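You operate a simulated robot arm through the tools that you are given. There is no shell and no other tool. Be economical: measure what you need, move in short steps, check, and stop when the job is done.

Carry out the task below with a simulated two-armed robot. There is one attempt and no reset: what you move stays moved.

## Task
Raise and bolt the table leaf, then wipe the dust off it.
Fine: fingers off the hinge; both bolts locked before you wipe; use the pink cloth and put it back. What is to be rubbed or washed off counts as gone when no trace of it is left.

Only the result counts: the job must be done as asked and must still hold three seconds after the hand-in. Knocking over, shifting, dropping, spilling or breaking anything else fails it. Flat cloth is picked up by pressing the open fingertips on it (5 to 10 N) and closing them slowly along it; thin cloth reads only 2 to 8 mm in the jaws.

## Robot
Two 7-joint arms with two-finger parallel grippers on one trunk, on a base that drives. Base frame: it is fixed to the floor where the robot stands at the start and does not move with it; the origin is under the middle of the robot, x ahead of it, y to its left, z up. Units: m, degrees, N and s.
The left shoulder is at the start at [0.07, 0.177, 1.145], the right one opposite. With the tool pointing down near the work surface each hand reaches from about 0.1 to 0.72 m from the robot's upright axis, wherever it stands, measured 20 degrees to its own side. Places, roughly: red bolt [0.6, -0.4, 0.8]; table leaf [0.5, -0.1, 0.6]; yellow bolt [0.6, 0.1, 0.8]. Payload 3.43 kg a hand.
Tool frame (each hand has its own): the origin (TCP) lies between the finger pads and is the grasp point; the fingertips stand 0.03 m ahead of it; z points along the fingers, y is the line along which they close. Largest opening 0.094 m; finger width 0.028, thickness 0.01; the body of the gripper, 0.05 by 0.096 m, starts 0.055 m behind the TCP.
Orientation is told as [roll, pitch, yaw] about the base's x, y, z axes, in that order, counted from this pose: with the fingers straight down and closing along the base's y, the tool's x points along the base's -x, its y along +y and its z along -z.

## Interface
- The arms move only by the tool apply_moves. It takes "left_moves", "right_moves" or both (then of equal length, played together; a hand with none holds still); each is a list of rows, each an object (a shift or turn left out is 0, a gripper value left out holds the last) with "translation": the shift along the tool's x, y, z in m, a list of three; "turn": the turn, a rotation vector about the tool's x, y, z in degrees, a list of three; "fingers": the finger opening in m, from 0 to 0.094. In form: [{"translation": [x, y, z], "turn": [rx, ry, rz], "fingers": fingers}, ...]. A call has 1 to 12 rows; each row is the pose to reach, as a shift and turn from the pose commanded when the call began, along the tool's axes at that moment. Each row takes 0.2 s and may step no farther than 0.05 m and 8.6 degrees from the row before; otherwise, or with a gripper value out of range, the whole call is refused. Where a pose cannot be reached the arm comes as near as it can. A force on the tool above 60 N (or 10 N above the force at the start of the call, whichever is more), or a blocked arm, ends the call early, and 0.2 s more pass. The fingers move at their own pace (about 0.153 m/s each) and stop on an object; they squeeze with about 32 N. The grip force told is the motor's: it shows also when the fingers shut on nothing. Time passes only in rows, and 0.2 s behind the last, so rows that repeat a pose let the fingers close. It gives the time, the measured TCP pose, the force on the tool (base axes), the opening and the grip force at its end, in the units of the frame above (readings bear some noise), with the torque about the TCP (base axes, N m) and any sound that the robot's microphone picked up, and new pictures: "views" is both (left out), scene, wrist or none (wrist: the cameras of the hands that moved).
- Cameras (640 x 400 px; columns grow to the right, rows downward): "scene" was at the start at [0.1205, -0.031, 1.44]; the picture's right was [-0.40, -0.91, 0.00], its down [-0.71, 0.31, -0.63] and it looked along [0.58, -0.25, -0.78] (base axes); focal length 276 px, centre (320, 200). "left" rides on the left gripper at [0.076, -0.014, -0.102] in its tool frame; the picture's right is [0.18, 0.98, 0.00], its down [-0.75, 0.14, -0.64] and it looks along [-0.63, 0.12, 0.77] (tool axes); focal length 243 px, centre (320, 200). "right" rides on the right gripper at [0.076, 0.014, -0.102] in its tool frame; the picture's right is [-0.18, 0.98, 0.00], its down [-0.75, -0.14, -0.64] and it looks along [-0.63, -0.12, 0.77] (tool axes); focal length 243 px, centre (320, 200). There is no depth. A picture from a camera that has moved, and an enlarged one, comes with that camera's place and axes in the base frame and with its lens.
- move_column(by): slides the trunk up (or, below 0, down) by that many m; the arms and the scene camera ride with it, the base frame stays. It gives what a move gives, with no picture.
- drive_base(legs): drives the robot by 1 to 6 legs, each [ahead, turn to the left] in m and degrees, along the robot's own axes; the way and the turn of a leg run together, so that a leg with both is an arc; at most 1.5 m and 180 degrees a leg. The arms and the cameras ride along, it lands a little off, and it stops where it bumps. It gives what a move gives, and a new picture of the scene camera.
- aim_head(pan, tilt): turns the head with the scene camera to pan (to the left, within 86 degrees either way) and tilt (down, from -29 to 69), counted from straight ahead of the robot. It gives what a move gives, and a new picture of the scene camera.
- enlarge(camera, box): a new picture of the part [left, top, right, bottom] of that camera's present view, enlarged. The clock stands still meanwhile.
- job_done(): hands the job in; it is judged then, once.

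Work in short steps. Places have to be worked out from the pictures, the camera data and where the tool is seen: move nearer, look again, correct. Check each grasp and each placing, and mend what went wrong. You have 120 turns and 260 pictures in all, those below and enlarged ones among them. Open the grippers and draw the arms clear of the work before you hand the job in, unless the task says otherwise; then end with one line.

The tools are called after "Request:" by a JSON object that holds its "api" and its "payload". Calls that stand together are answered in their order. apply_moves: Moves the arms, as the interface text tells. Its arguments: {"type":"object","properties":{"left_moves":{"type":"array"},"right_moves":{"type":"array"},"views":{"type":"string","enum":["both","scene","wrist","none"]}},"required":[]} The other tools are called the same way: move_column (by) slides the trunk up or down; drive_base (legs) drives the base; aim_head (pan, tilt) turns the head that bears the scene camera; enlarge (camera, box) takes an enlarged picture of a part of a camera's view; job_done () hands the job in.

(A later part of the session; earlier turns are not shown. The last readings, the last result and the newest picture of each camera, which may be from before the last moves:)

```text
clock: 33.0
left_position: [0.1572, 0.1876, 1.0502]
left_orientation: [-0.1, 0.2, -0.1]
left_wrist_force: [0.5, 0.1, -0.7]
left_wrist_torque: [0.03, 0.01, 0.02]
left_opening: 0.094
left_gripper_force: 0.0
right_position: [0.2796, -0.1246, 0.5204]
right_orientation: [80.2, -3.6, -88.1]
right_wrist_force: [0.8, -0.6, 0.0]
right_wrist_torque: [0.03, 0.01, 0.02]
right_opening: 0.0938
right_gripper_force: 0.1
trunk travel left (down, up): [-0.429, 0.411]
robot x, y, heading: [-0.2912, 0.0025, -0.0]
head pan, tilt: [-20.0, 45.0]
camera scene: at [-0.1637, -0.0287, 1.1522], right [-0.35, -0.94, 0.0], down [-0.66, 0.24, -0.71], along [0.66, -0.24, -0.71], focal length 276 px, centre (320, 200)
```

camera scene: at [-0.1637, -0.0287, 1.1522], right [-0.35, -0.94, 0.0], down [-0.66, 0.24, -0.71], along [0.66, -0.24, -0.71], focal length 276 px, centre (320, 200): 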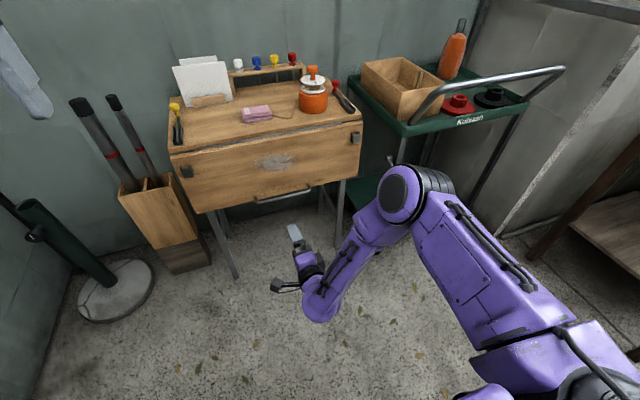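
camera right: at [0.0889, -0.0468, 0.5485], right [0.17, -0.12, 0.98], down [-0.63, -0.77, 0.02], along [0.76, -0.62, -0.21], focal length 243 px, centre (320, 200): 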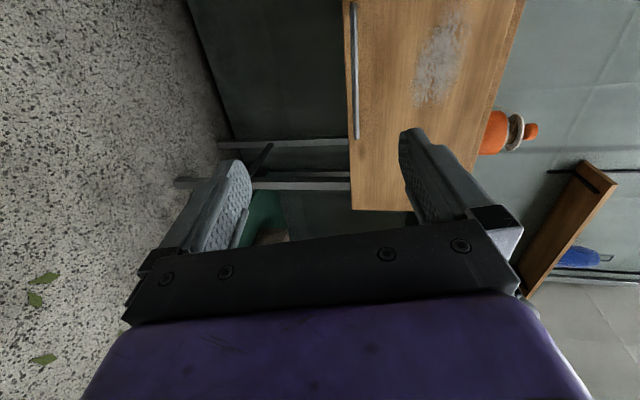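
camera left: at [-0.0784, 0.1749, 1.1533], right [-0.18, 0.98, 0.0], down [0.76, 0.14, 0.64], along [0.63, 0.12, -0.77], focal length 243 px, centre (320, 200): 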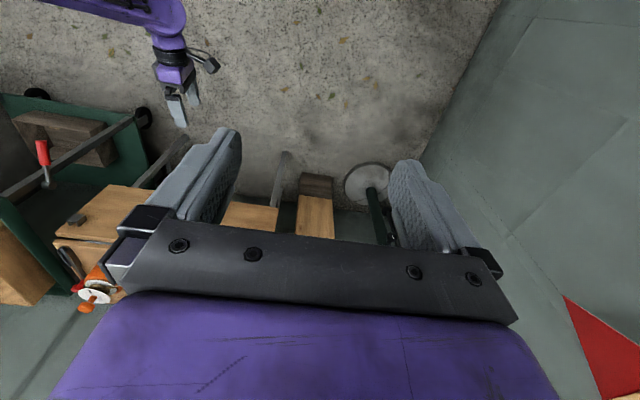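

From the two views the bar is confirmed at about [0.483, -0.135, 0.525], and there is room beside the cart. I drive in the remaining 0.12 m.

Request:
{"api": "drive_base", "payload": {"legs": [[0.12, 0]]}}

Request:
{"api": "enlarge", "payload": {"camera": "right", "box": [220, 0, 540, 200]}}

Request:
{"api": "enlarge", "payload": {"camera": "left", "box": [0, 0, 320, 200]}}

```text
clock: 34.3
left_position: [0.277, 0.1877, 1.049]
left_orientation: [0.0, 0.1, -0.2]
left_wrist_force: [-0.5, -0.8, -0.1]
left_wrist_torque: [-0.02, 0.07, -0.01]
left_opening: 0.0941
left_gripper_force: 0.1
right_position: [0.3992, -0.125, 0.52]
right_orientation: [80.0, -3.6, -88.1]
right_wrist_force: [-0.1, 0.1, -0.7]
right_wrist_torque: [-0.02, -0.01, -0.04]
right_opening: 0.0939
right_gripper_force: 0.1
trunk travel left (down, up): [-0.429, 0.411]
robot x, y, heading: [-0.1736, -0.001, -0.2]
head pan, tilt: [-20.0, 45.0]
camera scene: at [-0.0445, -0.029, 1.1522], right [-0.34, -0.94, 0.0], down [-0.66, 0.24, -0.71], along [0.66, -0.24, -0.71], focal length 276 px, centre (320, 200)
```

scene: 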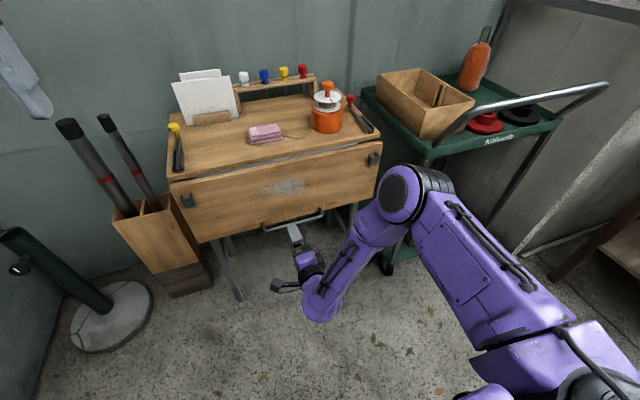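

```text
2.00 times, centred on (380, 100) of right
camera zoom: at [0.2981, -0.0505, 0.5478], right [0.17, -0.12, 0.98], down [-0.63, -0.77, 0.02], along [0.76, -0.62, -0.21], focal length 485 px, centre (200, 400)
```

zoom: 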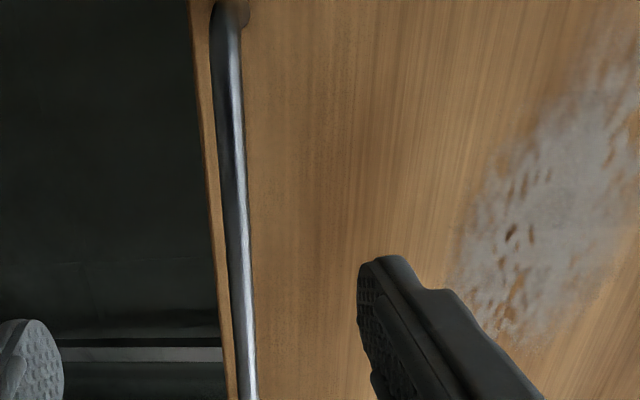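

```text
2.00 times, centred on (160, 100) of left
camera zoom: at [0.2015, 0.1734, 1.1525], right [-0.18, 0.98, 0.0], down [0.76, 0.14, 0.64], along [0.63, 0.12, -0.77], focal length 485 px, centre (640, 400)
```

zoom: 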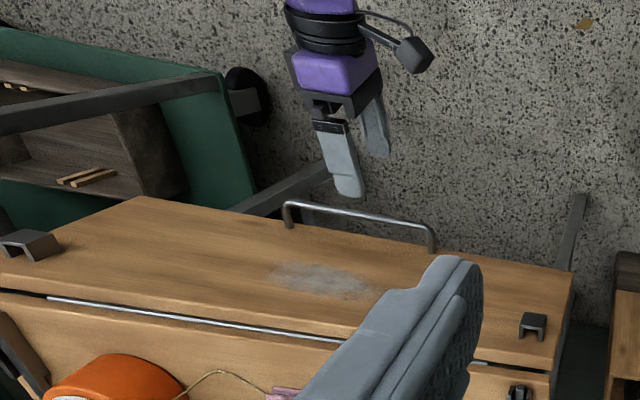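

The bar sits between the open fingers: z about 0.521, TCP z 0.520. I advance 7 cm so the bar lies just ahead of the TCP.

Request:
{"api": "apply_moves", "payload": {"right_moves": [{"translation": [0, 0.004, 0.02]}, {"translation": [0, 0.008, 0.04]}, {"translation": [0, 0.0115, 0.06]}, {"translation": [0, 0.0134, 0.07]}, {"translation": [0, 0.0134, 0.07]}], "views": "wrist"}}

Request:
{"api": "enlarge", "payload": {"camera": "right", "box": [220, 60, 460, 260]}}

```text
clock: 35.5
left_position: [0.2754, 0.1879, 1.0501]
left_orientation: [-0.1, 0.3, -0.1]
left_wrist_force: [1.0, 0.3, 0.3]
left_wrist_torque: [-0.01, 0.03, 0.06]
left_opening: 0.094
left_gripper_force: 0.0
right_position: [0.4707, -0.1228, 0.5219]
right_orientation: [80.2, -3.5, -88.1]
right_wrist_force: [-0.6, 0.0, -0.1]
right_wrist_torque: [0.02, 0.04, 0.01]
right_opening: 0.0941
right_gripper_force: 0.0
trunk travel left (down, up): [-0.429, 0.411]
robot x, y, heading: [-0.173, -0.0042, -0.1]
head pan, tilt: [-20.0, 45.0]
camera right: at [0.3694, -0.048, 0.5494], right [0.17, -0.12, 0.98], down [-0.63, -0.77, 0.02], along [0.76, -0.62, -0.21], focal length 243 px, centre (320, 200)
```

right: 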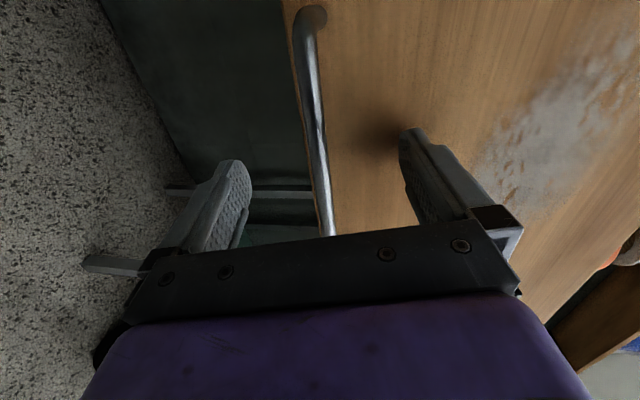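

```text
2.00 times, centred on (340, 160) of right
camera zoom: at [0.3694, -0.048, 0.5494], right [0.17, -0.12, 0.98], down [-0.63, -0.77, 0.02], along [0.76, -0.62, -0.21], focal length 485 px, centre (280, 280)
```

zoom: 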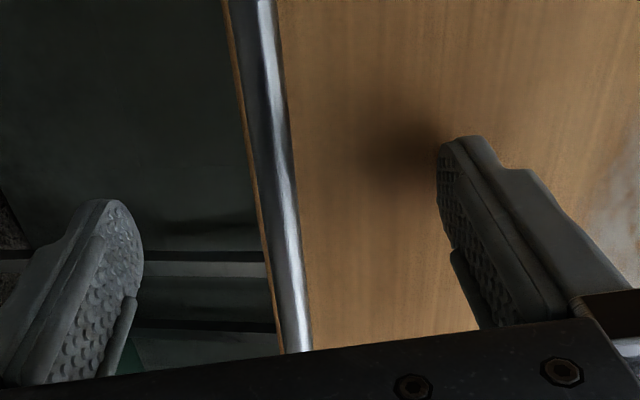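

The bar runs between the fingers and the tips are near the leaf face with no contact force. I close the fingers.

Request:
{"api": "apply_moves", "payload": {"right_moves": [{"fingers": 0.05}, {"fingers": 0.02}, {"fingers": 0.0}, {"fingers": 0.0}, {"fingers": 0.0}], "views": "wrist"}}

```text
clock: 36.7
left_position: [0.2763, 0.1886, 1.0502]
left_orientation: [0.0, 0.1, -0.1]
left_wrist_force: [-0.1, 0.1, 0.8]
left_wrist_torque: [-0.01, -0.01, -0.02]
left_opening: 0.094
left_gripper_force: 0.0
right_position: [0.47, -0.1223, 0.5236]
right_orientation: [80.3, -3.6, -88.3]
right_wrist_force: [3.9, 1.6, 7.8]
right_wrist_torque: [1.27, -0.07, -0.43]
right_opening: 0.0113
right_gripper_force: 45.1
trunk travel left (down, up): [-0.429, 0.411]
robot x, y, heading: [-0.1735, -0.0005, -0.2]
head pan, tilt: [-20.0, 45.0]
camera right: at [0.3695, -0.0479, 0.5504], right [0.17, -0.12, 0.98], down [-0.63, -0.77, 0.02], along [0.76, -0.62, -0.21], focal length 243 px, centre (320, 200)
```

right: 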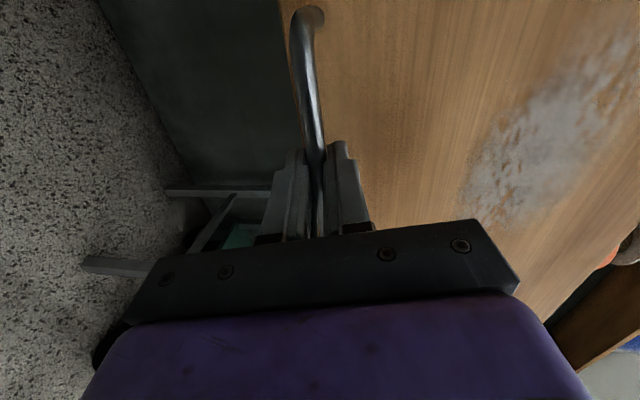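

The grip is firm: an 11 mm bar at 45 N. I begin the lift with the first 16 degrees of the arc and read the forces.

Request:
{"api": "apply_moves", "payload": {"right_moves": [{"translation": [0, 0.0006, -0.0165], "turn": [4.1, 0, 0]}, {"translation": [0, 0.0015, -0.0325], "turn": [8.2, 0, 0]}, {"translation": [0, 0.004, -0.049], "turn": [12.3, 0, 0]}, {"translation": [0, 0.0075, -0.065], "turn": [16.4, 0, 0]}], "views": "none"}}

```text
clock: 37.7
left_position: [0.2731, 0.1894, 1.0522]
left_orientation: [-0.1, 0.0, -0.1]
left_wrist_force: [0.0, 0.1, 0.8]
left_wrist_torque: [-0.01, -0.02, -0.03]
left_opening: 0.094
left_gripper_force: 0.1
right_position: [0.4125, -0.1216, 0.5498]
right_orientation: [65.0, -3.6, -88.3]
right_wrist_force: [36.1, 6.1, 47.0]
right_wrist_torque: [1.57, -0.57, 0.43]
right_opening: 0.0115
right_gripper_force: 45.4
trunk travel left (down, up): [-0.429, 0.411]
robot x, y, heading: [-0.1737, -0.0001, -0.1]
head pan, tilt: [-20.0, 45.0]
```

The force shows the true hinge is nearer and further forward, at about [0.534, z 0.743]. I correct onto that arc and lift another 20 degrees.

Request:
{"api": "apply_moves", "payload": {"right_moves": [{"translation": [0, 0.0098, -0.0059], "turn": [1.3, 0, 0]}, {"translation": [0, 0.0143, -0.0293], "turn": [7.3, 0, 0]}, {"translation": [0, 0.0212, -0.0522], "turn": [13.3, 0, 0]}, {"translation": [0, 0.0304, -0.0743], "turn": [19.3, 0, 0]}], "views": "scene"}}

```text
clock: 38.7
left_position: [0.2764, 0.1887, 1.0502]
left_orientation: [0.0, 0.2, -0.1]
left_wrist_force: [0.2, -0.1, 0.4]
left_wrist_torque: [0.01, 0.0, 0.0]
left_opening: 0.0941
left_gripper_force: 0.1
right_position: [0.3592, -0.1203, 0.6034]
right_orientation: [45.0, -3.5, -88.1]
right_wrist_force: [40.5, 3.0, 23.5]
right_wrist_torque: [1.46, -0.5, -0.24]
right_opening: 0.0117
right_gripper_force: 45.1
trunk travel left (down, up): [-0.429, 0.411]
robot x, y, heading: [-0.1708, -0.0011, -0.4]
head pan, tilt: [-20.0, 45.0]
camera scene: at [-0.0442, -0.0283, 1.1522], right [-0.34, -0.94, 0.0], down [-0.66, 0.24, -0.71], along [0.66, -0.24, -0.71], focal length 276 px, centre (320, 200)
```

scene: 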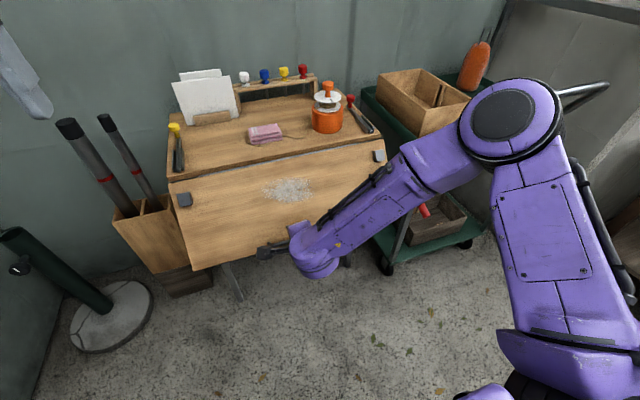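

It is moving well, with a residual pull toward the hinge. I refit the arc with a slightly smaller radius and lift about 25 degrees more.

Request:
{"api": "apply_moves", "payload": {"right_moves": [{"translation": [0, 0.0075, -0.0115], "turn": [3.3, 0, 0]}, {"translation": [0, 0.0145, -0.0377], "turn": [10.3, 0, 0]}, {"translation": [0, 0.0247, -0.0629], "turn": [17.3, 0, 0]}, {"translation": [0, 0.0378, -0.0866], "turn": [24.3, 0, 0]}], "views": "none"}}

```text
clock: 39.7
left_position: [0.2811, 0.1863, 1.0484]
left_orientation: [0.2, 0.6, -0.1]
left_wrist_force: [-0.9, -0.6, -0.2]
left_wrist_torque: [-0.01, 0.0, -0.02]
left_opening: 0.094
left_gripper_force: 0.0
right_position: [0.3243, -0.1206, 0.6875]
right_orientation: [20.2, -3.7, -88.5]
right_wrist_force: [39.5, -16.9, -0.8]
right_wrist_torque: [0.37, -0.46, -1.28]
right_opening: 0.011
right_gripper_force: 44.7
trunk travel left (down, up): [-0.429, 0.411]
robot x, y, heading: [-0.1721, -0.0039, -0.4]
head pan, tilt: [-20.0, 45.0]
```

Still about 4 mm too long, so I shorten the arc again and lift about 21 degrees more, close to level.

Request:
{"api": "apply_moves", "payload": {"right_moves": [{"translation": [0, 0.0041, -0.0067], "turn": [2, 0, 0]}, {"translation": [0, 0.0105, -0.0331], "turn": [9, 0, 0]}, {"translation": [0, 0.02, -0.0585], "turn": [16, 0, 0]}, {"translation": [0, 0.0287, -0.0758], "turn": [21, 0, 0]}], "views": "both"}}

Request:
{"api": "enlarge", "payload": {"camera": "left", "box": [0, 0, 320, 200]}}

```text
clock: 40.7
left_position: [0.2811, 0.1824, 1.0482]
left_orientation: [0.3, 0.4, -0.2]
left_wrist_force: [-0.5, 0.4, -0.1]
left_wrist_torque: [0.02, 0.0, -0.01]
left_opening: 0.0941
left_gripper_force: 0.1
right_position: [0.3252, -0.1165, 0.7648]
right_orientation: [-1.0, -3.6, -88.2]
right_wrist_force: [30.8, -32.6, -14.9]
right_wrist_torque: [-0.63, -0.38, -1.3]
right_opening: 0.0106
right_gripper_force: 44.2
trunk travel left (down, up): [-0.429, 0.411]
robot x, y, heading: [-0.1729, -0.0011, 0.2]
head pan, tilt: [-20.0, 45.0]
camera scene: at [-0.0397, -0.0347, 1.1513], right [-0.35, -0.94, 0.0], down [-0.67, 0.25, -0.7], along [0.66, -0.24, -0.71], focal length 276 px, centre (320, 200)
camera right: at [0.34, -0.0351, 0.8631], right [0.99, -0.15, -0.01], down [-0.11, -0.71, 0.69], along [-0.11, -0.68, -0.72], focal length 243 px, centre (320, 200)
```

scene: 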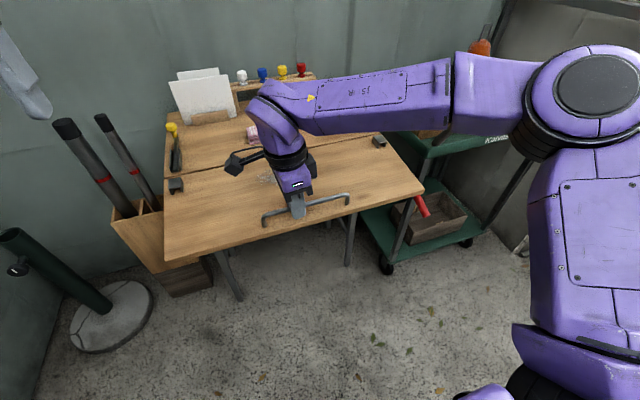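
right: 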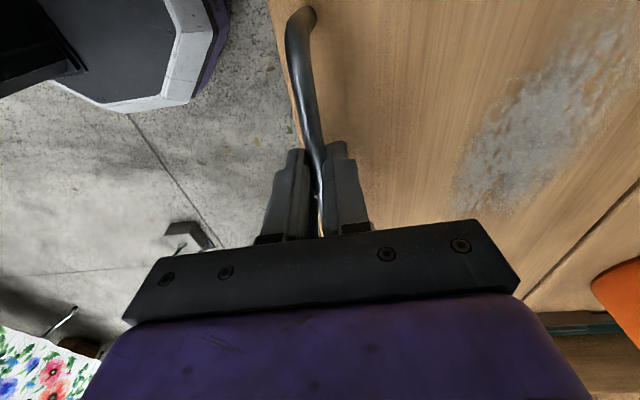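

```text
2.00 times, centred on (160, 100) of left
camera zoom: at [0.2063, 0.1681, 1.1515], right [-0.18, 0.98, 0.01], down [0.76, 0.14, 0.64], along [0.62, 0.12, -0.77], focal length 485 px, centre (640, 400)
```

zoom: 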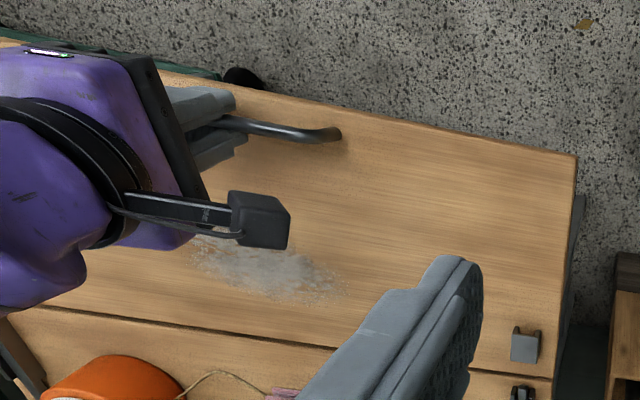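

The leaf is nearly level. I ease the sideways pull and lift the last 7 degrees in small steps.

Request:
{"api": "apply_moves", "payload": {"right_moves": [{"translation": [-0.002, 0.004, -0.006], "turn": [1.5, 0, 0]}, {"translation": [-0.004, 0.006, -0.0152], "turn": [4, 0, 0]}, {"translation": [-0.004, 0.0075, -0.021], "turn": [5.5, 0, 0]}, {"translation": [-0.004, 0.009, -0.0265], "turn": [7, 0, 0]}], "views": "scene"}}

Request:
{"api": "enlarge", "payload": {"camera": "left", "box": [0, 0, 320, 200]}}

```text
clock: 41.7
left_position: [0.2789, 0.1858, 1.0489]
left_orientation: [0.1, 0.5, 0.0]
left_wrist_force: [-0.3, -0.4, 0.2]
left_wrist_torque: [-0.01, -0.01, -0.01]
left_opening: 0.0939
left_gripper_force: 0.1
right_position: [0.3326, -0.1158, 0.7904]
right_orientation: [-8.3, -3.7, -88.0]
right_wrist_force: [12.9, -11.0, -35.9]
right_wrist_torque: [-0.4, -0.33, -1.18]
right_opening: 0.0104
right_gripper_force: 44.2
trunk travel left (down, up): [-0.429, 0.411]
robot x, y, heading: [-0.1726, -0.0014, 0.2]
head pan, tilt: [-20.0, 45.0]
camera scene: at [-0.0402, -0.0315, 1.1512], right [-0.34, -0.94, 0.0], down [-0.67, 0.24, -0.7], along [0.66, -0.24, -0.71], focal length 276 px, centre (320, 200)
```

scene: 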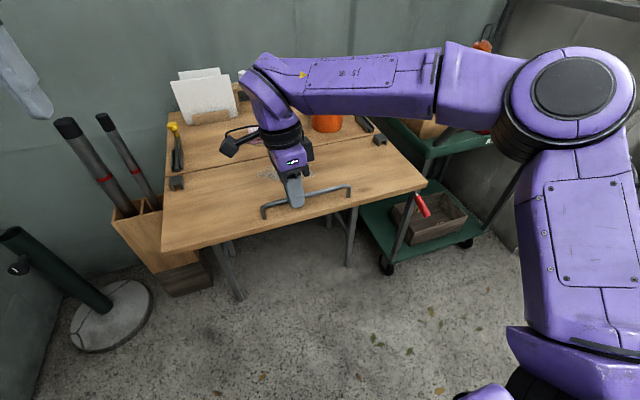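

```text
2.00 times, centred on (160, 100) of left
camera zoom: at [0.2056, 0.1711, 1.1509], right [-0.18, 0.98, 0.0], down [0.76, 0.14, 0.64], along [0.62, 0.12, -0.77], focal length 485 px, centre (640, 400)
```

zoom: 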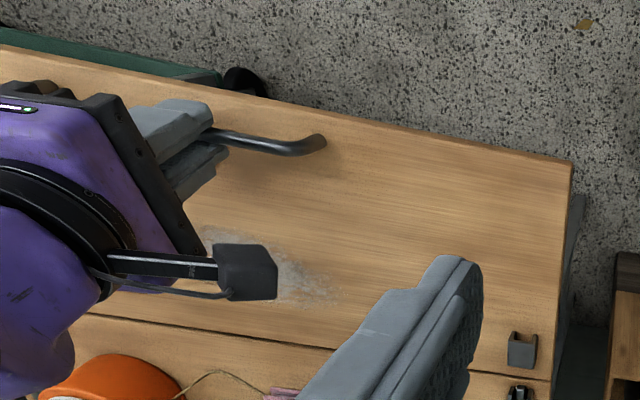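

The leaf is up against its stop (-36 N). While the right hand holds it, I bring the left hand over the yellow bolt to look.

Request:
{"api": "apply_moves", "payload": {"left_moves": [{"translation": [-0.04, -0.01, 0.02]}, {"translation": [-0.08, -0.02, 0.04]}, {"translation": [-0.12, -0.035, 0.06]}, {"translation": [-0.16, -0.05, 0.08]}, {"translation": [-0.17, -0.05, 0.09]}], "views": "both"}}

Request:
{"api": "enlarge", "payload": {"camera": "left", "box": [220, 50, 460, 240]}}

Request:
{"api": "enlarge", "payload": {"camera": "scene", "box": [140, 90, 260, 210]}}

```text
clock: 42.9
left_position: [0.4397, 0.1397, 0.96]
left_orientation: [0.1, 0.4, -0.1]
left_wrist_force: [-0.6, -0.7, -0.7]
left_wrist_torque: [0.04, 0.02, 0.0]
left_opening: 0.0938
left_gripper_force: 0.1
left hand out of reach, approached as far as the arm can: row 4, 5
right_position: [0.3325, -0.116, 0.7943]
right_orientation: [-8.2, -3.6, -88.1]
right_wrist_force: [9.5, -3.6, -27.9]
right_wrist_torque: [-1.12, -0.22, -1.11]
right_opening: 0.0103
right_gripper_force: 44.6
trunk travel left (down, up): [-0.429, 0.411]
robot x, y, heading: [-0.1728, -0.0046, -0.3]
head pan, tilt: [-20.0, 45.0]
camera scene: at [-0.0406, -0.0306, 1.1517], right [-0.34, -0.94, 0.0], down [-0.67, 0.24, -0.7], along [0.66, -0.24, -0.71], focal length 276 px, centre (320, 200)
camera left: at [0.3647, 0.1251, 1.063], right [-0.18, 0.98, 0.0], down [0.76, 0.14, 0.64], along [0.63, 0.12, -0.77], focal length 243 px, centre (320, 200)
```

scene: 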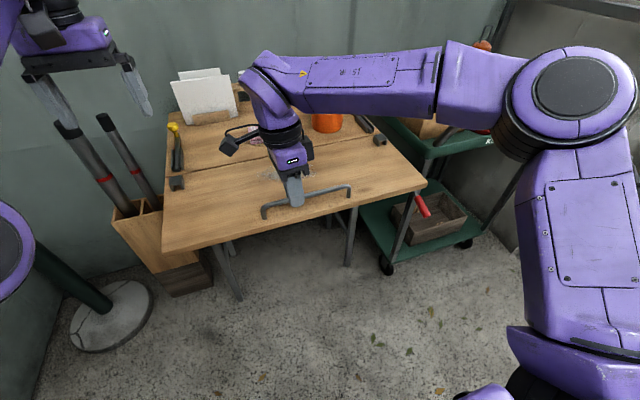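
left: 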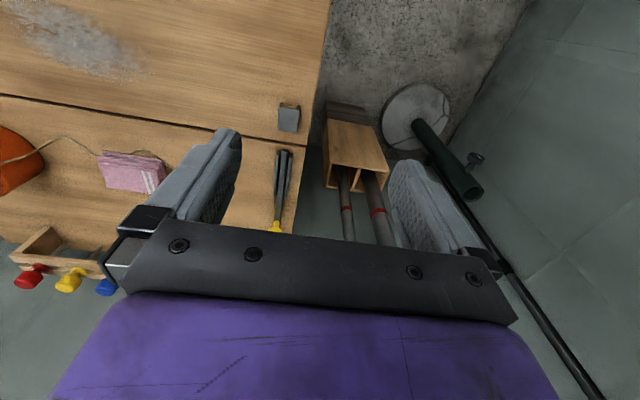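

```text
2.11 times, centred on (340, 145) of left
camera zoom: at [0.3647, 0.1251, 1.063], right [-0.18, 0.98, 0.0], down [0.76, 0.14, 0.64], along [0.63, 0.12, -0.77], focal length 511 px, centre (278, 316)
```

zoom: 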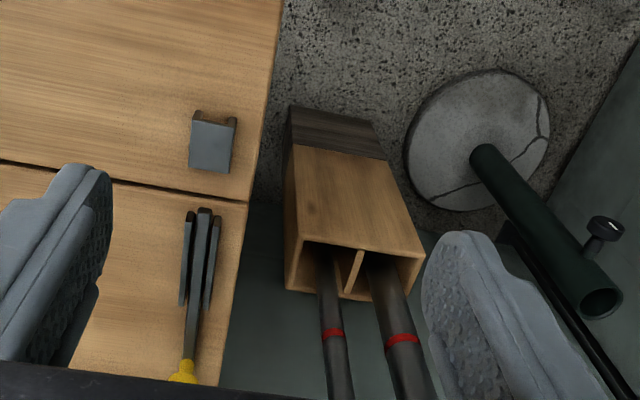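

```text
3.33 times, centred on (200, 150) of scene
camera zoom: at [-0.0406, -0.0306, 1.1517], right [-0.34, -0.94, 0.0], down [-0.67, 0.24, -0.7], along [0.66, -0.24, -0.71], focal length 919 px, centre (720, 367)
```

zoom: 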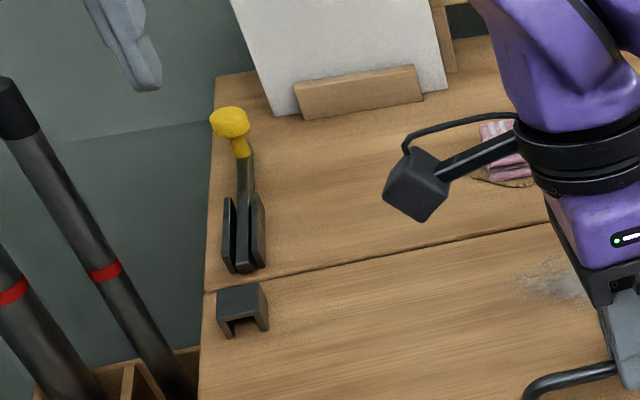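

The knob is at about [0.64, 0.104, 0.80], the guide at x 0.52 to 0.575 and the keeper at x 0.455 to 0.49, so the slide is about 5 cm. I plan a forward-tilted grasp with the wrist camera on top, so I start turning the left hand round by yaw.

Request:
{"api": "apply_moves", "payload": {"left_moves": [{"translation": [0.02, 0.01, 0], "turn": [0, 0, -8.4]}, {"translation": [0.04, 0.02, 0], "turn": [0, 0, -16.8]}, {"translation": [0.06, 0.03, 0], "turn": [0, 0, -25.2]}, {"translation": [0.08, 0.04, 0], "turn": [0, 0, -33.6]}, {"translation": [0.1, 0.05, 0], "turn": [0, 0, -42]}, {"translation": [0.1, 0.06, 0], "turn": [0, 0, -50.4]}, {"translation": [0.1, 0.06, 0], "turn": [0, 0, -58.8]}, {"translation": [0.1, 0.06, 0], "turn": [0, 0, -67.2]}, {"translation": [0.1, 0.06, 0], "turn": [0, 0, -75.6]}, {"translation": [0.1, 0.06, 0], "turn": [0, 0, -84]}, {"translation": [0.1, 0.06, 0], "turn": [0, 0, -92.4]}], "views": "none"}}

```text
clock: 45.3
left_position: [0.3387, 0.2005, 0.9624]
left_orientation: [0.3, -0.1, 92.4]
left_wrist_force: [-0.3, -0.9, 0.1]
left_wrist_torque: [0.06, 0.0, -0.02]
left_opening: 0.0938
left_gripper_force: 0.1
left hand out of reach, approached as far as the arm can: row 1, 2
right_position: [0.3338, -0.1143, 0.7955]
right_orientation: [-8.0, -3.4, -88.1]
right_wrist_force: [27.2, -4.8, -4.6]
right_wrist_torque: [0.47, -0.71, -1.28]
right_opening: 0.0102
right_gripper_force: 44.5
trunk travel left (down, up): [-0.429, 0.411]
robot x, y, heading: [-0.1722, 0.0013, -0.1]
head pan, tilt: [-20.0, 45.0]
```

The wrist turns freely. I continue another 86 degrees.

Request:
{"api": "apply_moves", "payload": {"left_moves": [{"turn": [0, 0, -8.5]}, {"turn": [0, 0, -17]}, {"turn": [0, 0, -25.5]}, {"turn": [0, 0, -34]}, {"turn": [0, 0, -42.5]}, {"turn": [0, 0, -51]}, {"turn": [0, 0, -59.5]}, {"turn": [0, 0, -68]}, {"turn": [0, 0, -76.5]}, {"turn": [0, 0, -85]}], "views": "scene"}}

```text
clock: 47.5
left_position: [0.2543, 0.416, 0.9988]
left_orientation: [0.0, -0.3, 176.1]
left_wrist_force: [-2.9, 2.4, -0.6]
left_wrist_torque: [-0.18, -0.17, 0.01]
left_opening: 0.0941
left_gripper_force: 0.0
left hand out of reach, approached as far as the arm can: row 7, 8, 9, 10
right_position: [0.3321, -0.1146, 0.7957]
right_orientation: [-7.3, -4.3, -88.5]
right_wrist_force: [37.9, -17.6, -11.6]
right_wrist_torque: [-1.74, -0.88, -1.01]
right_opening: 0.0101
right_gripper_force: 43.9
trunk travel left (down, up): [-0.429, 0.411]
robot x, y, heading: [-0.1739, 0.002, -0.0]
head pan, tilt: [-20.0, 45.0]
camera scene: at [-0.0454, -0.0246, 1.1523], right [-0.35, -0.94, 0.0], down [-0.66, 0.24, -0.71], along [0.66, -0.25, -0.71], focal length 276 px, centre (320, 200)
```

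scene: 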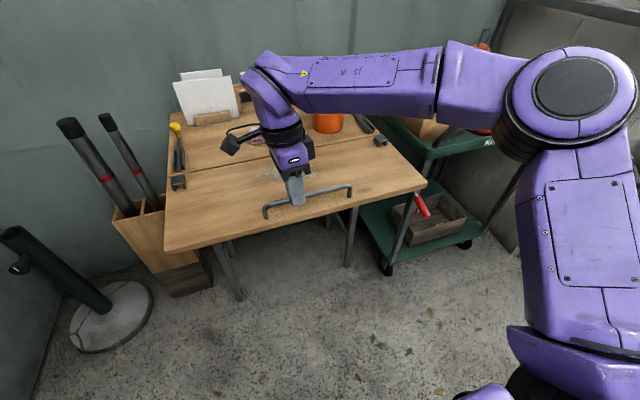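

The left wrist stops near yaw 145, so instead I will hook the knob from behind with slanted closed fingers at yaw 90. I turn back and close the left fingers.

Request:
{"api": "apply_moves", "payload": {"left_moves": [{"turn": [0, 0, 8.5], "fingers": 0}, {"turn": [0, 0, 17]}, {"turn": [0, 0, 25.5]}, {"turn": [0, 0, 34]}, {"turn": [0, 0, 42.5]}, {"turn": [0, 0, 51]}, {"turn": [0, 0, 59.5]}, {"turn": [0, 0, 68]}, {"turn": [0, 0, 76.5]}, {"turn": [0, 0, 85]}], "views": "none"}}

```text
clock: 49.7
left_position: [0.2563, 0.4153, 0.9995]
left_orientation: [0.4, -0.1, 92.1]
left_wrist_force: [-0.3, 0.8, -0.3]
left_wrist_torque: [0.02, 0.02, 0.0]
left_opening: 0.0001
left_gripper_force: 31.9
right_position: [0.3322, -0.1139, 0.7939]
right_orientation: [-8.1, -3.6, -88.1]
right_wrist_force: [20.6, -1.4, -14.6]
right_wrist_torque: [-0.26, -0.53, -1.17]
right_opening: 0.0102
right_gripper_force: 43.6
trunk travel left (down, up): [-0.429, 0.411]
robot x, y, heading: [-0.1737, -0.0013, -0.1]
head pan, tilt: [-20.0, 45.0]
```

The left hand is free again. I bring it over the yellow bolt, tilted forward 45 degrees, staying high.

Request:
{"api": "apply_moves", "payload": {"left_moves": [{"translation": [0.028, -0.03, 0], "turn": [4.5, 0, 0]}, {"translation": [0.057, -0.06, 0], "turn": [9, 0, 0]}, {"translation": [0.085, -0.09, 0], "turn": [13.5, 0, 0]}, {"translation": [0.114, -0.12, 0], "turn": [18, 0, 0]}, {"translation": [0.142, -0.15, 0.01], "turn": [22.5, 0, 0]}, {"translation": [0.171, -0.18, 0.02], "turn": [27, 0, 0]}, {"translation": [0.2, -0.21, 0.03], "turn": [31.5, 0, 0]}, {"translation": [0.228, -0.24, 0.04], "turn": [36, 0, 0]}, {"translation": [0.256, -0.27, 0.05], "turn": [40.5, 0, 0]}, {"translation": [0.285, -0.3, 0.06], "turn": [45, 0, 0]}], "views": "both"}}

```text
clock: 51.9
left_position: [0.5681, 0.1399, 0.9372]
left_orientation: [-44.6, 0.0, 92.3]
left_wrist_force: [-0.3, 0.4, -0.4]
left_wrist_torque: [0.01, -0.04, 0.04]
left_opening: 0.0
left_gripper_force: 32.5
right_position: [0.3328, -0.1151, 0.7936]
right_orientation: [-7.9, -3.6, -88.1]
right_wrist_force: [25.6, -0.8, -12.1]
right_wrist_torque: [0.37, -0.53, -1.25]
right_opening: 0.0104
right_gripper_force: 44.4
trunk travel left (down, up): [-0.429, 0.411]
robot x, y, heading: [-0.1708, -0.0009, -0.1]
head pan, tilt: [-20.0, 45.0]
camera scene: at [-0.0412, -0.0298, 1.1519], right [-0.34, -0.94, 0.0], down [-0.67, 0.24, -0.7], along [0.66, -0.24, -0.71], focal length 276 px, centre (320, 200)
camera left: at [0.5095, 0.0615, 1.0203], right [-0.69, -0.21, -0.69], down [-0.58, 0.73, 0.36], along [0.43, 0.65, -0.63], focal length 243 px, centre (320, 200)
```

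scene: 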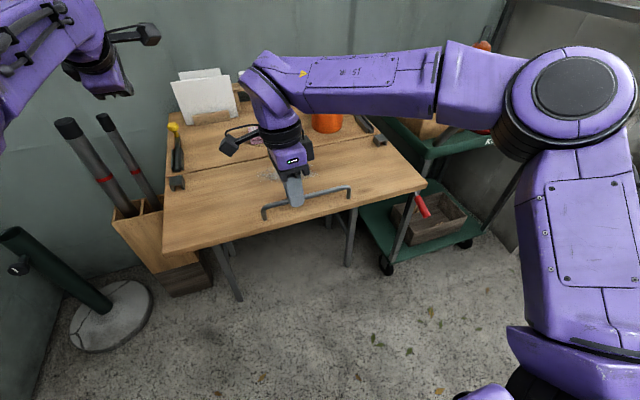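
left: 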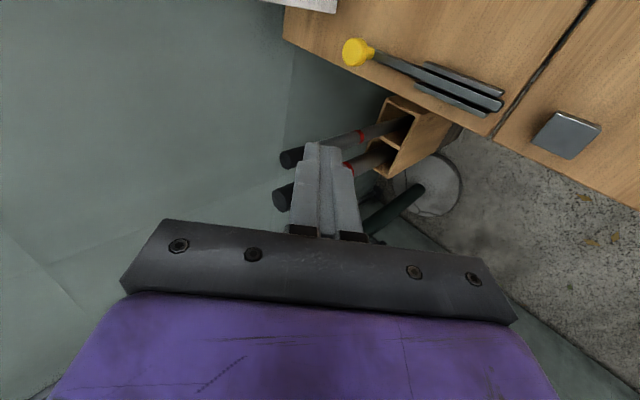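

The reach is good at this tilt. I zoom both cameras to refine the knob position.

Request:
{"api": "enlarge", "payload": {"camera": "left", "box": [300, 10, 460, 110]}}

Request:
{"api": "enlarge", "payload": {"camera": "scene", "box": [150, 100, 214, 200]}}

```text
4.00 times, centred on (380, 60) of left
camera zoom: at [0.5095, 0.0615, 1.0203], right [-0.69, -0.21, -0.69], down [-0.58, 0.73, 0.36], along [0.43, 0.65, -0.63], focal length 970 px, centre (80, 760)
```

zoom: 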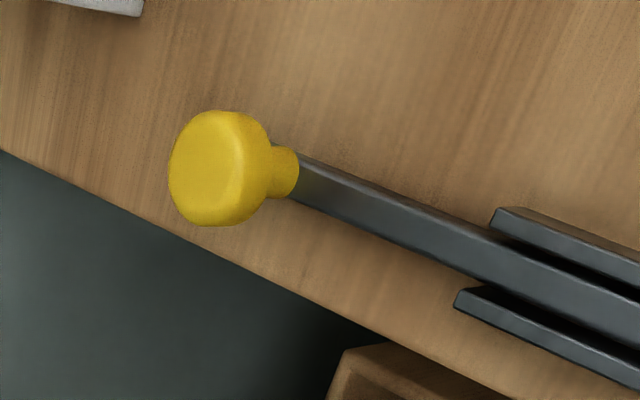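

```text
4.00 times, centred on (182, 150) of scene
camera zoom: at [-0.0412, -0.0298, 1.1519], right [-0.34, -0.94, 0.0], down [-0.67, 0.24, -0.7], along [0.66, -0.24, -0.71], focal length 1103 px, centre (872, 400)
```

zoom: 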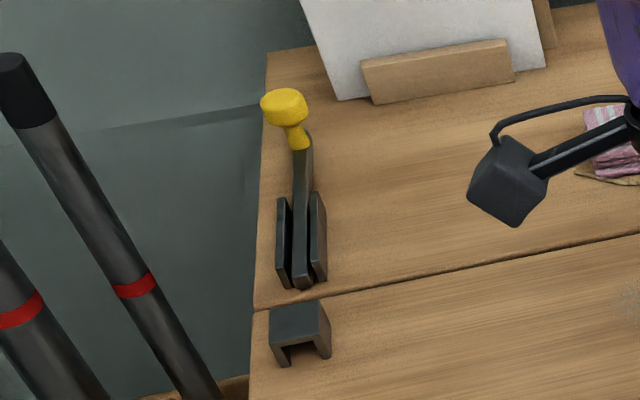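

The knob centre is about [0.66, 0.102, 0.80], with the card holder just behind on its right. I reach over and behind the knob, keeping the fingers toward +y.

Request:
{"api": "apply_moves", "payload": {"left_moves": [{"translation": [0.009, -0.011, 0.032], "turn": [1.5, 0, 0]}, {"translation": [0.018, -0.022, 0.064], "turn": [3, 0, 0]}, {"translation": [0.026, -0.033, 0.096], "turn": [4.5, 0, 0]}, {"translation": [0.035, -0.0447, 0.1284], "turn": [6, 0, 0]}, {"translation": [0.035, -0.0447, 0.1284], "turn": [6, 0, 0]}], "views": "both"}}

```text
clock: 53.1
left_position: [0.6466, 0.1382, 0.8764]
left_orientation: [-50.6, -0.1, 92.3]
left_wrist_force: [-0.2, -0.7, 0.2]
left_wrist_torque: [-0.01, 0.0, 0.01]
left_opening: 0.0
left_gripper_force: 32.2
left hand out of reach, approached as far as the arm can: row 3, 4, 5
right_position: [0.3328, -0.1139, 0.7939]
right_orientation: [-8.0, -3.6, -88.1]
right_wrist_force: [24.3, -0.2, -8.2]
right_wrist_torque: [-0.24, -0.59, -1.22]
right_opening: 0.0102
right_gripper_force: 44.3
trunk travel left (down, up): [-0.429, 0.411]
robot x, y, heading: [-0.1717, -0.0017, 0.0]
head pan, tilt: [-20.0, 45.0]
camera scene: at [-0.0413, -0.0297, 1.1518], right [-0.34, -0.94, 0.0], down [-0.67, 0.24, -0.7], along [0.66, -0.24, -0.71], focal length 276 px, centre (320, 200)
camera left: at [0.5796, 0.0588, 0.9528], right [-0.62, -0.21, -0.76], down [-0.62, 0.73, 0.3], along [0.49, 0.65, -0.58], focal length 243 px, centre (320, 200)
```

scene: 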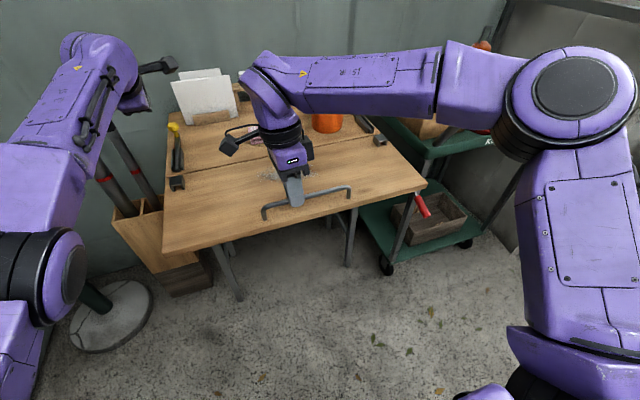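
left: 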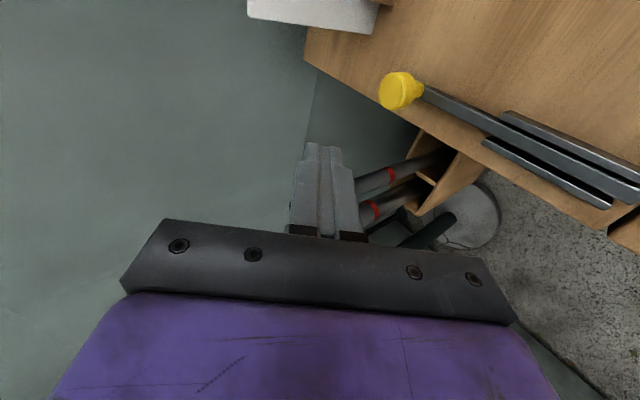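

The left arm cannot quite reach behind the knob from here. I will lower the leaf gently along the fitted arc (hinge [0.540, z 0.730], radius 0.219) and come nearer with the trunk a little higher; the left hand withdraws at the same time.

Request:
{"api": "apply_moves", "payload": {"right_moves": [{"translation": [0, -0.0016, 0.0308], "turn": [-6.8, 0, 0]}, {"translation": [0, -0.0007, 0.0614], "turn": [-14.8, 0, 0]}, {"translation": [0, 0.0046, 0.0915], "turn": [-22.8, 0, 0]}, {"translation": [0, 0.0139, 0.1206], "turn": [-30.8, 0, 0]}, {"translation": [0, 0.0272, 0.148], "turn": [-38.8, 0, 0]}, {"translation": [0, 0.0442, 0.1735], "turn": [-46.8, 0, 0]}], "left_moves": [{"translation": [-0.026, 0.011, -0.034]}, {"translation": [-0.053, 0.022, -0.068]}, {"translation": [-0.079, 0.033, -0.102]}, {"translation": [-0.105, 0.043, -0.137]}, {"translation": [-0.132, 0.054, -0.171]}, {"translation": [-0.158, 0.065, -0.205]}], "views": "none"}}

```text
clock: 54.5
left_position: [0.4372, 0.2882, 0.9595]
left_orientation: [-50.8, -0.2, 92.3]
left_wrist_force: [0.3, 0.1, 0.2]
left_wrist_torque: [0.0, 0.06, 0.05]
left_opening: 0.0
left_gripper_force: 32.3
right_position: [0.3485, -0.1219, 0.6188]
right_orientation: [38.9, -3.4, -88.0]
right_wrist_force: [-10.5, 34.1, -5.0]
right_wrist_torque: [1.84, 0.18, -0.23]
right_opening: 0.0116
right_gripper_force: 45.1
trunk travel left (down, up): [-0.429, 0.411]
robot x, y, heading: [-0.1729, -0.0006, -0.0]
head pan, tilt: [-20.0, 45.0]
```

The forces are small, so the fitted arc is right. I lower it the rest of the way.

Request:
{"api": "apply_moves", "payload": {"right_moves": [{"translation": [0.002, -0.0026, 0.0304], "turn": [-8, 0, 0]}, {"translation": [0.004, -0.001, 0.0609], "turn": [-16, 0, 0]}, {"translation": [0.004, 0.0048, 0.091], "turn": [-24, 0, 0]}, {"translation": [0.004, 0.0148, 0.1199], "turn": [-32, 0, 0]}, {"translation": [0.004, 0.0286, 0.147], "turn": [-40, 0, 0]}, {"translation": [0.004, 0.0313, 0.1512], "turn": [-41.3, 0, 0]}], "views": "none"}}

```text
clock: 55.9
left_position: [0.4333, 0.2869, 0.962]
left_orientation: [-51.1, 0.0, 92.5]
left_wrist_force: [0.3, 0.5, 0.6]
left_wrist_torque: [-0.02, -0.01, 0.01]
left_opening: 0.0001
left_gripper_force: 32.3
right_position: [0.4687, -0.123, 0.5237]
right_orientation: [80.6, -3.6, -88.3]
right_wrist_force: [-33.5, -7.4, 12.7]
right_wrist_torque: [1.3, -0.08, -0.25]
right_opening: 0.0114
right_gripper_force: 44.8
trunk travel left (down, up): [-0.429, 0.411]
robot x, y, heading: [-0.173, 0.0012, -0.2]
head pan, tilt: [-20.0, 45.0]
```

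The leaf is hanging again. I open the fingers and draw straight back 12 cm.

Request:
{"api": "apply_moves", "payload": {"right_moves": [{"fingers": 0.094}, {"fingers": 0.094}, {"translation": [0, -0.007, -0.04]}, {"translation": [0, -0.014, -0.08]}, {"translation": [0, -0.02, -0.118]}], "views": "none"}}

Request:
{"api": "move_column", "payload": {"by": 0.08}}

```text
clock: 57.1
left_position: [0.4373, 0.2886, 0.96]
left_orientation: [-50.9, 0.0, 92.3]
left_wrist_force: [0.0, -0.2, -0.3]
left_wrist_torque: [0.01, 0.01, 0.04]
left_opening: 0.0001
left_gripper_force: 31.7
right_position: [0.3494, -0.1278, 0.5218]
right_orientation: [80.3, -3.7, -88.0]
right_wrist_force: [-0.1, -1.0, 0.0]
right_wrist_torque: [-0.01, 0.0, 0.01]
right_opening: 0.0941
right_gripper_force: 0.0
trunk travel left (down, up): [-0.429, 0.411]
robot x, y, heading: [-0.1734, -0.0005, -0.2]
head pan, tilt: [-20.0, 45.0]
```

```text
clock: 58.2
left_position: [0.4386, 0.2884, 1.0398]
left_orientation: [-50.8, 0.0, 92.4]
left_wrist_force: [0.4, -0.6, 0.4]
left_wrist_torque: [0.02, 0.02, 0.01]
left_opening: 0.0
left_gripper_force: 31.9
right_position: [0.35, -0.1272, 0.6008]
right_orientation: [80.2, -3.6, -88.1]
right_wrist_force: [0.1, 0.4, 0.1]
right_wrist_torque: [-0.01, 0.0, -0.01]
right_opening: 0.0939
right_gripper_force: 0.1
trunk travel left (down, up): [-0.509, 0.331]
robot x, y, heading: [-0.171, -0.0001, 0.2]
head pan, tilt: [-20.0, 45.0]
```

Now I lower and retract the right hand in its new geometry, before driving nearer.

Request:
{"api": "apply_moves", "payload": {"right_moves": [{"translation": [0, -0.023, -0.014]}, {"translation": [0, -0.046, -0.028]}, {"translation": [0, -0.068, -0.042]}, {"translation": [0, -0.0907, -0.0554]}, {"translation": [0, -0.0907, -0.0554]}], "views": "scene"}}

```text
clock: 59.4
left_position: [0.438, 0.2878, 1.0392]
left_orientation: [-50.7, 0.0, 92.3]
left_wrist_force: [-0.4, -0.3, -0.1]
left_wrist_torque: [0.02, 0.02, 0.01]
left_opening: 0.0
left_gripper_force: 32.3
right_position: [0.2795, -0.1361, 0.5218]
right_orientation: [80.3, -3.7, -88.2]
right_wrist_force: [-0.1, 0.2, -0.2]
right_wrist_torque: [-0.02, -0.03, -0.02]
right_opening: 0.094
right_gripper_force: 0.1
trunk travel left (down, up): [-0.509, 0.331]
robot x, y, heading: [-0.1734, 0.0003, -0.4]
head pan, tilt: [-20.0, 45.0]
camera scene: at [-0.0458, -0.0291, 1.2324], right [-0.34, -0.94, 0.0], down [-0.66, 0.24, -0.71], along [0.66, -0.24, -0.71], focal length 276 px, centre (320, 200)
```

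scene: 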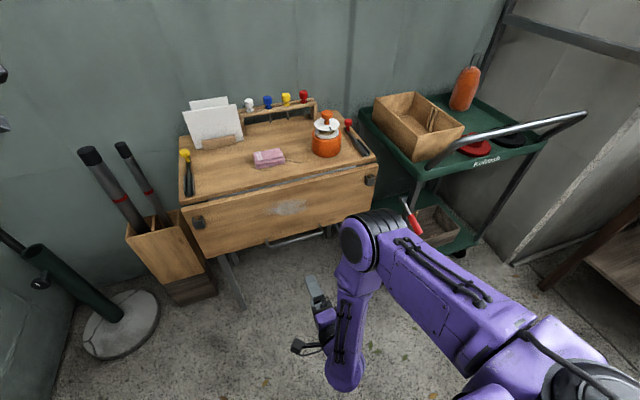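

There is room to drive in a bit. I go forward 0.08 m.

Request:
{"api": "drive_base", "payload": {"legs": [[0.08, 0]]}}

```text
clock: 60.5
left_position: [0.5193, 0.2898, 1.0384]
left_orientation: [-50.8, 0.0, 92.5]
left_wrist_force: [0.3, 0.3, -0.5]
left_wrist_torque: [0.03, -0.03, 0.02]
left_opening: 0.0001
left_gripper_force: 32.5
right_position: [0.3599, -0.1335, 0.5207]
right_orientation: [80.2, -3.6, -88.0]
right_wrist_force: [0.1, -0.3, -0.5]
right_wrist_torque: [-0.01, 0.01, 0.02]
right_opening: 0.0941
right_gripper_force: 0.1
trunk travel left (down, up): [-0.509, 0.331]
robot x, y, heading: [-0.0947, -0.0007, -0.3]
head pan, tilt: [-20.0, 45.0]
camera scene: at [0.0354, -0.0288, 1.2323], right [-0.35, -0.94, 0.0], down [-0.66, 0.24, -0.71], along [0.66, -0.24, -0.71], focal length 276 px, centre (320, 200)
```

scene: 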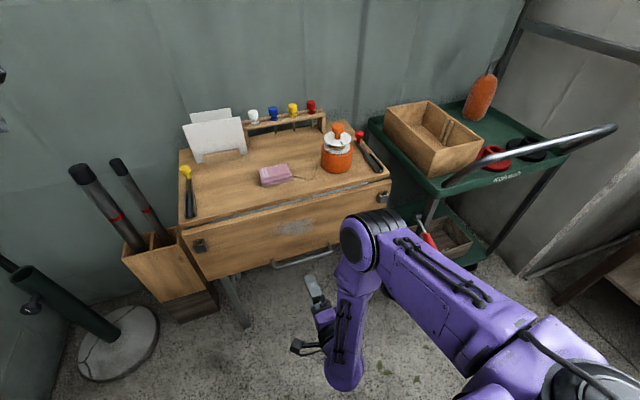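

Before lifting again I test that the left hand can now reach behind the yellow knob, staying above it.

Request:
{"api": "apply_moves", "payload": {"left_moves": [{"translation": [0.026, 0.003, 0.034]}, {"translation": [0.053, 0.006, 0.068]}, {"translation": [0.079, 0.01, 0.102]}, {"translation": [0.106, 0.013, 0.136]}, {"translation": [0.132, 0.016, 0.17]}, {"translation": [0.159, 0.02, 0.204]}, {"translation": [0.185, 0.023, 0.238]}, {"translation": [0.185, 0.023, 0.238]}], "views": "both"}}

```text
clock: 62.3
left_position: [0.6955, 0.1109, 0.8707]
left_orientation: [-50.8, -0.2, 92.4]
left_wrist_force: [0.6, -0.4, -0.3]
left_wrist_torque: [-0.02, 0.02, 0.01]
left_opening: 0.0
left_gripper_force: 31.8
right_position: [0.3597, -0.1337, 0.5216]
right_orientation: [80.3, -3.6, -88.0]
right_wrist_force: [-0.4, 0.3, -0.1]
right_wrist_torque: [0.0, 0.0, 0.03]
right_opening: 0.094
right_gripper_force: 0.0
trunk travel left (down, up): [-0.509, 0.331]
robot x, y, heading: [-0.0925, -0.0001, -0.2]
head pan, tilt: [-20.0, 45.0]
camera scene: at [0.0333, -0.029, 1.2325], right [-0.35, -0.94, 0.0], down [-0.66, 0.24, -0.71], along [0.66, -0.24, -0.71], focal length 276 px, centre (320, 200)
camera left: at [0.6291, 0.0314, 0.9458], right [-0.61, -0.21, -0.76], down [-0.62, 0.73, 0.3], along [0.49, 0.66, -0.57], focal length 243 px, centre (320, 200)
```

scene: 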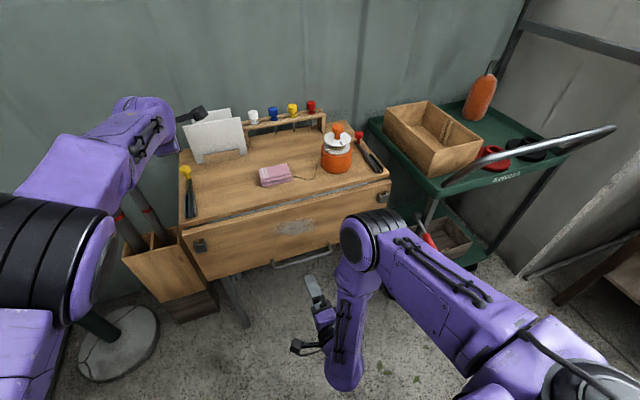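
left: 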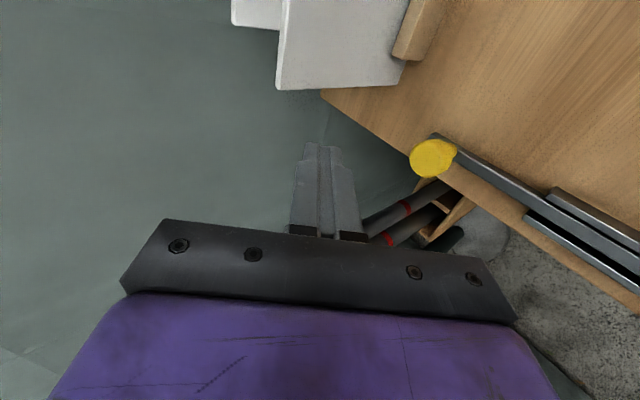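

The left hand reaches easily now (knob about [0.67, 0.098, 0.80]) and stays there waiting. The right hand goes back onto the bar.

Request:
{"api": "apply_moves", "payload": {"right_moves": [{"translation": [0.003, 0.007, 0.036]}, {"translation": [0.006, 0.0137, 0.072]}, {"translation": [0.009, 0.0205, 0.108]}, {"translation": [0.009, 0.0205, 0.108]}], "views": "both"}}

```text
clock: 63.3
left_position: [0.6959, 0.1112, 0.8712]
left_orientation: [-50.8, 0.0, 92.6]
left_wrist_force: [-0.8, -1.6, 0.3]
left_wrist_torque: [-0.01, 0.04, -0.02]
left_opening: 0.0
left_gripper_force: 32.1
right_position: [0.4688, -0.1215, 0.5236]
right_orientation: [80.3, -3.6, -88.0]
right_wrist_force: [0.4, 0.1, -0.1]
right_wrist_torque: [0.01, 0.02, 0.0]
right_opening: 0.0941
right_gripper_force: 0.0
trunk travel left (down, up): [-0.509, 0.331]
robot x, y, heading: [-0.0931, -0.0024, -0.4]
head pan, tilt: [-20.0, 45.0]
camera scene: at [0.0341, -0.0291, 1.2324], right [-0.35, -0.94, 0.0], down [-0.66, 0.24, -0.71], along [0.66, -0.24, -0.71], focal length 276 px, centre (320, 200)
camera right: at [0.3681, -0.0464, 0.5506], right [0.17, -0.12, 0.98], down [-0.63, -0.78, 0.02], along [0.76, -0.62, -0.21], focal length 243 px, centre (320, 200)
```

scene: 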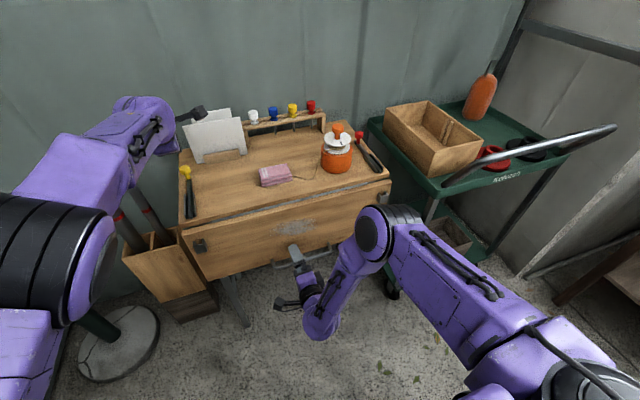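
right: 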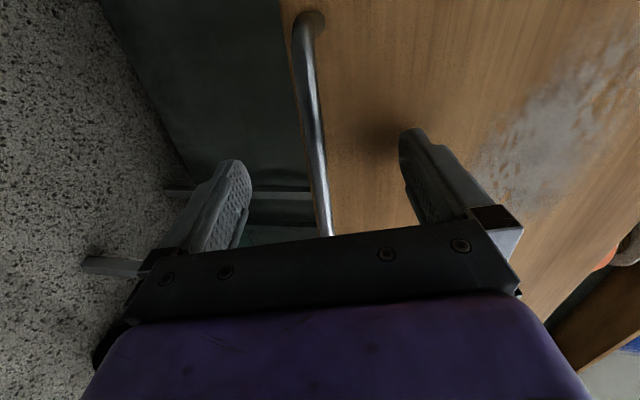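

The alignment is the same as before. I close on the bar and lift along the fitted arc to about halfway.

Request:
{"api": "apply_moves", "payload": {"right_moves": [{"fingers": 0.04}, {"fingers": 0.0}, {"fingers": 0.0}, {"fingers": 0.0}, {"translation": [-0.0005, 0.0062, -0.0304], "turn": [8.1, 0, 0]}, {"translation": [-0.001, 0.0172, -0.0589], "turn": [16.1, 0, 0]}, {"translation": [-0.002, 0.0321, -0.0856], "turn": [24.1, 0, 0]}, {"translation": [-0.0025, 0.0506, -0.1099], "turn": [32.1, 0, 0]}, {"translation": [-0.003, 0.0723, -0.1314], "turn": [40.1, 0, 0]}, {"translation": [-0.004, 0.0967, -0.1497], "turn": [48.1, 0, 0]}], "views": "scene"}}

```text
clock: 65.5
left_position: [0.6949, 0.1129, 0.871]
left_orientation: [-50.9, -0.1, 92.5]
left_wrist_force: [-0.4, 0.2, 0.3]
left_wrist_torque: [-0.04, 0.02, 0.0]
left_opening: 0.0001
left_gripper_force: 32.2
right_position: [0.3358, -0.12, 0.6447]
right_orientation: [32.1, -3.6, -87.9]
right_wrist_force: [-10.4, 18.9, -8.6]
right_wrist_torque: [1.76, 0.02, -0.41]
right_opening: 0.0116
right_gripper_force: 45.1
trunk travel left (down, up): [-0.509, 0.331]
robot x, y, heading: [-0.0932, -0.0018, -0.4]
head pan, tilt: [-20.0, 45.0]
camera scene: at [0.0336, -0.0272, 1.2325], right [-0.35, -0.94, 0.0], down [-0.66, 0.24, -0.71], along [0.66, -0.25, -0.71], focal length 276 px, centre (320, 200)
```

scene: 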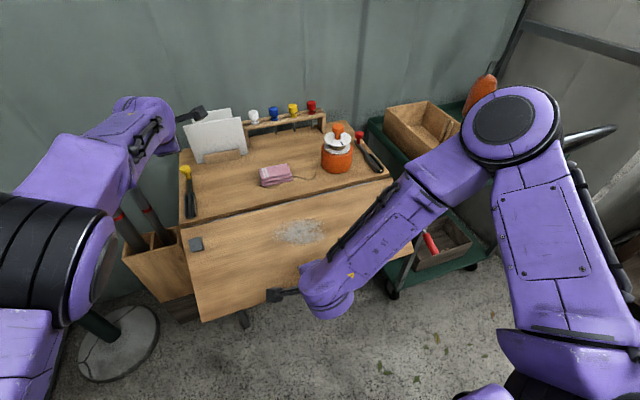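

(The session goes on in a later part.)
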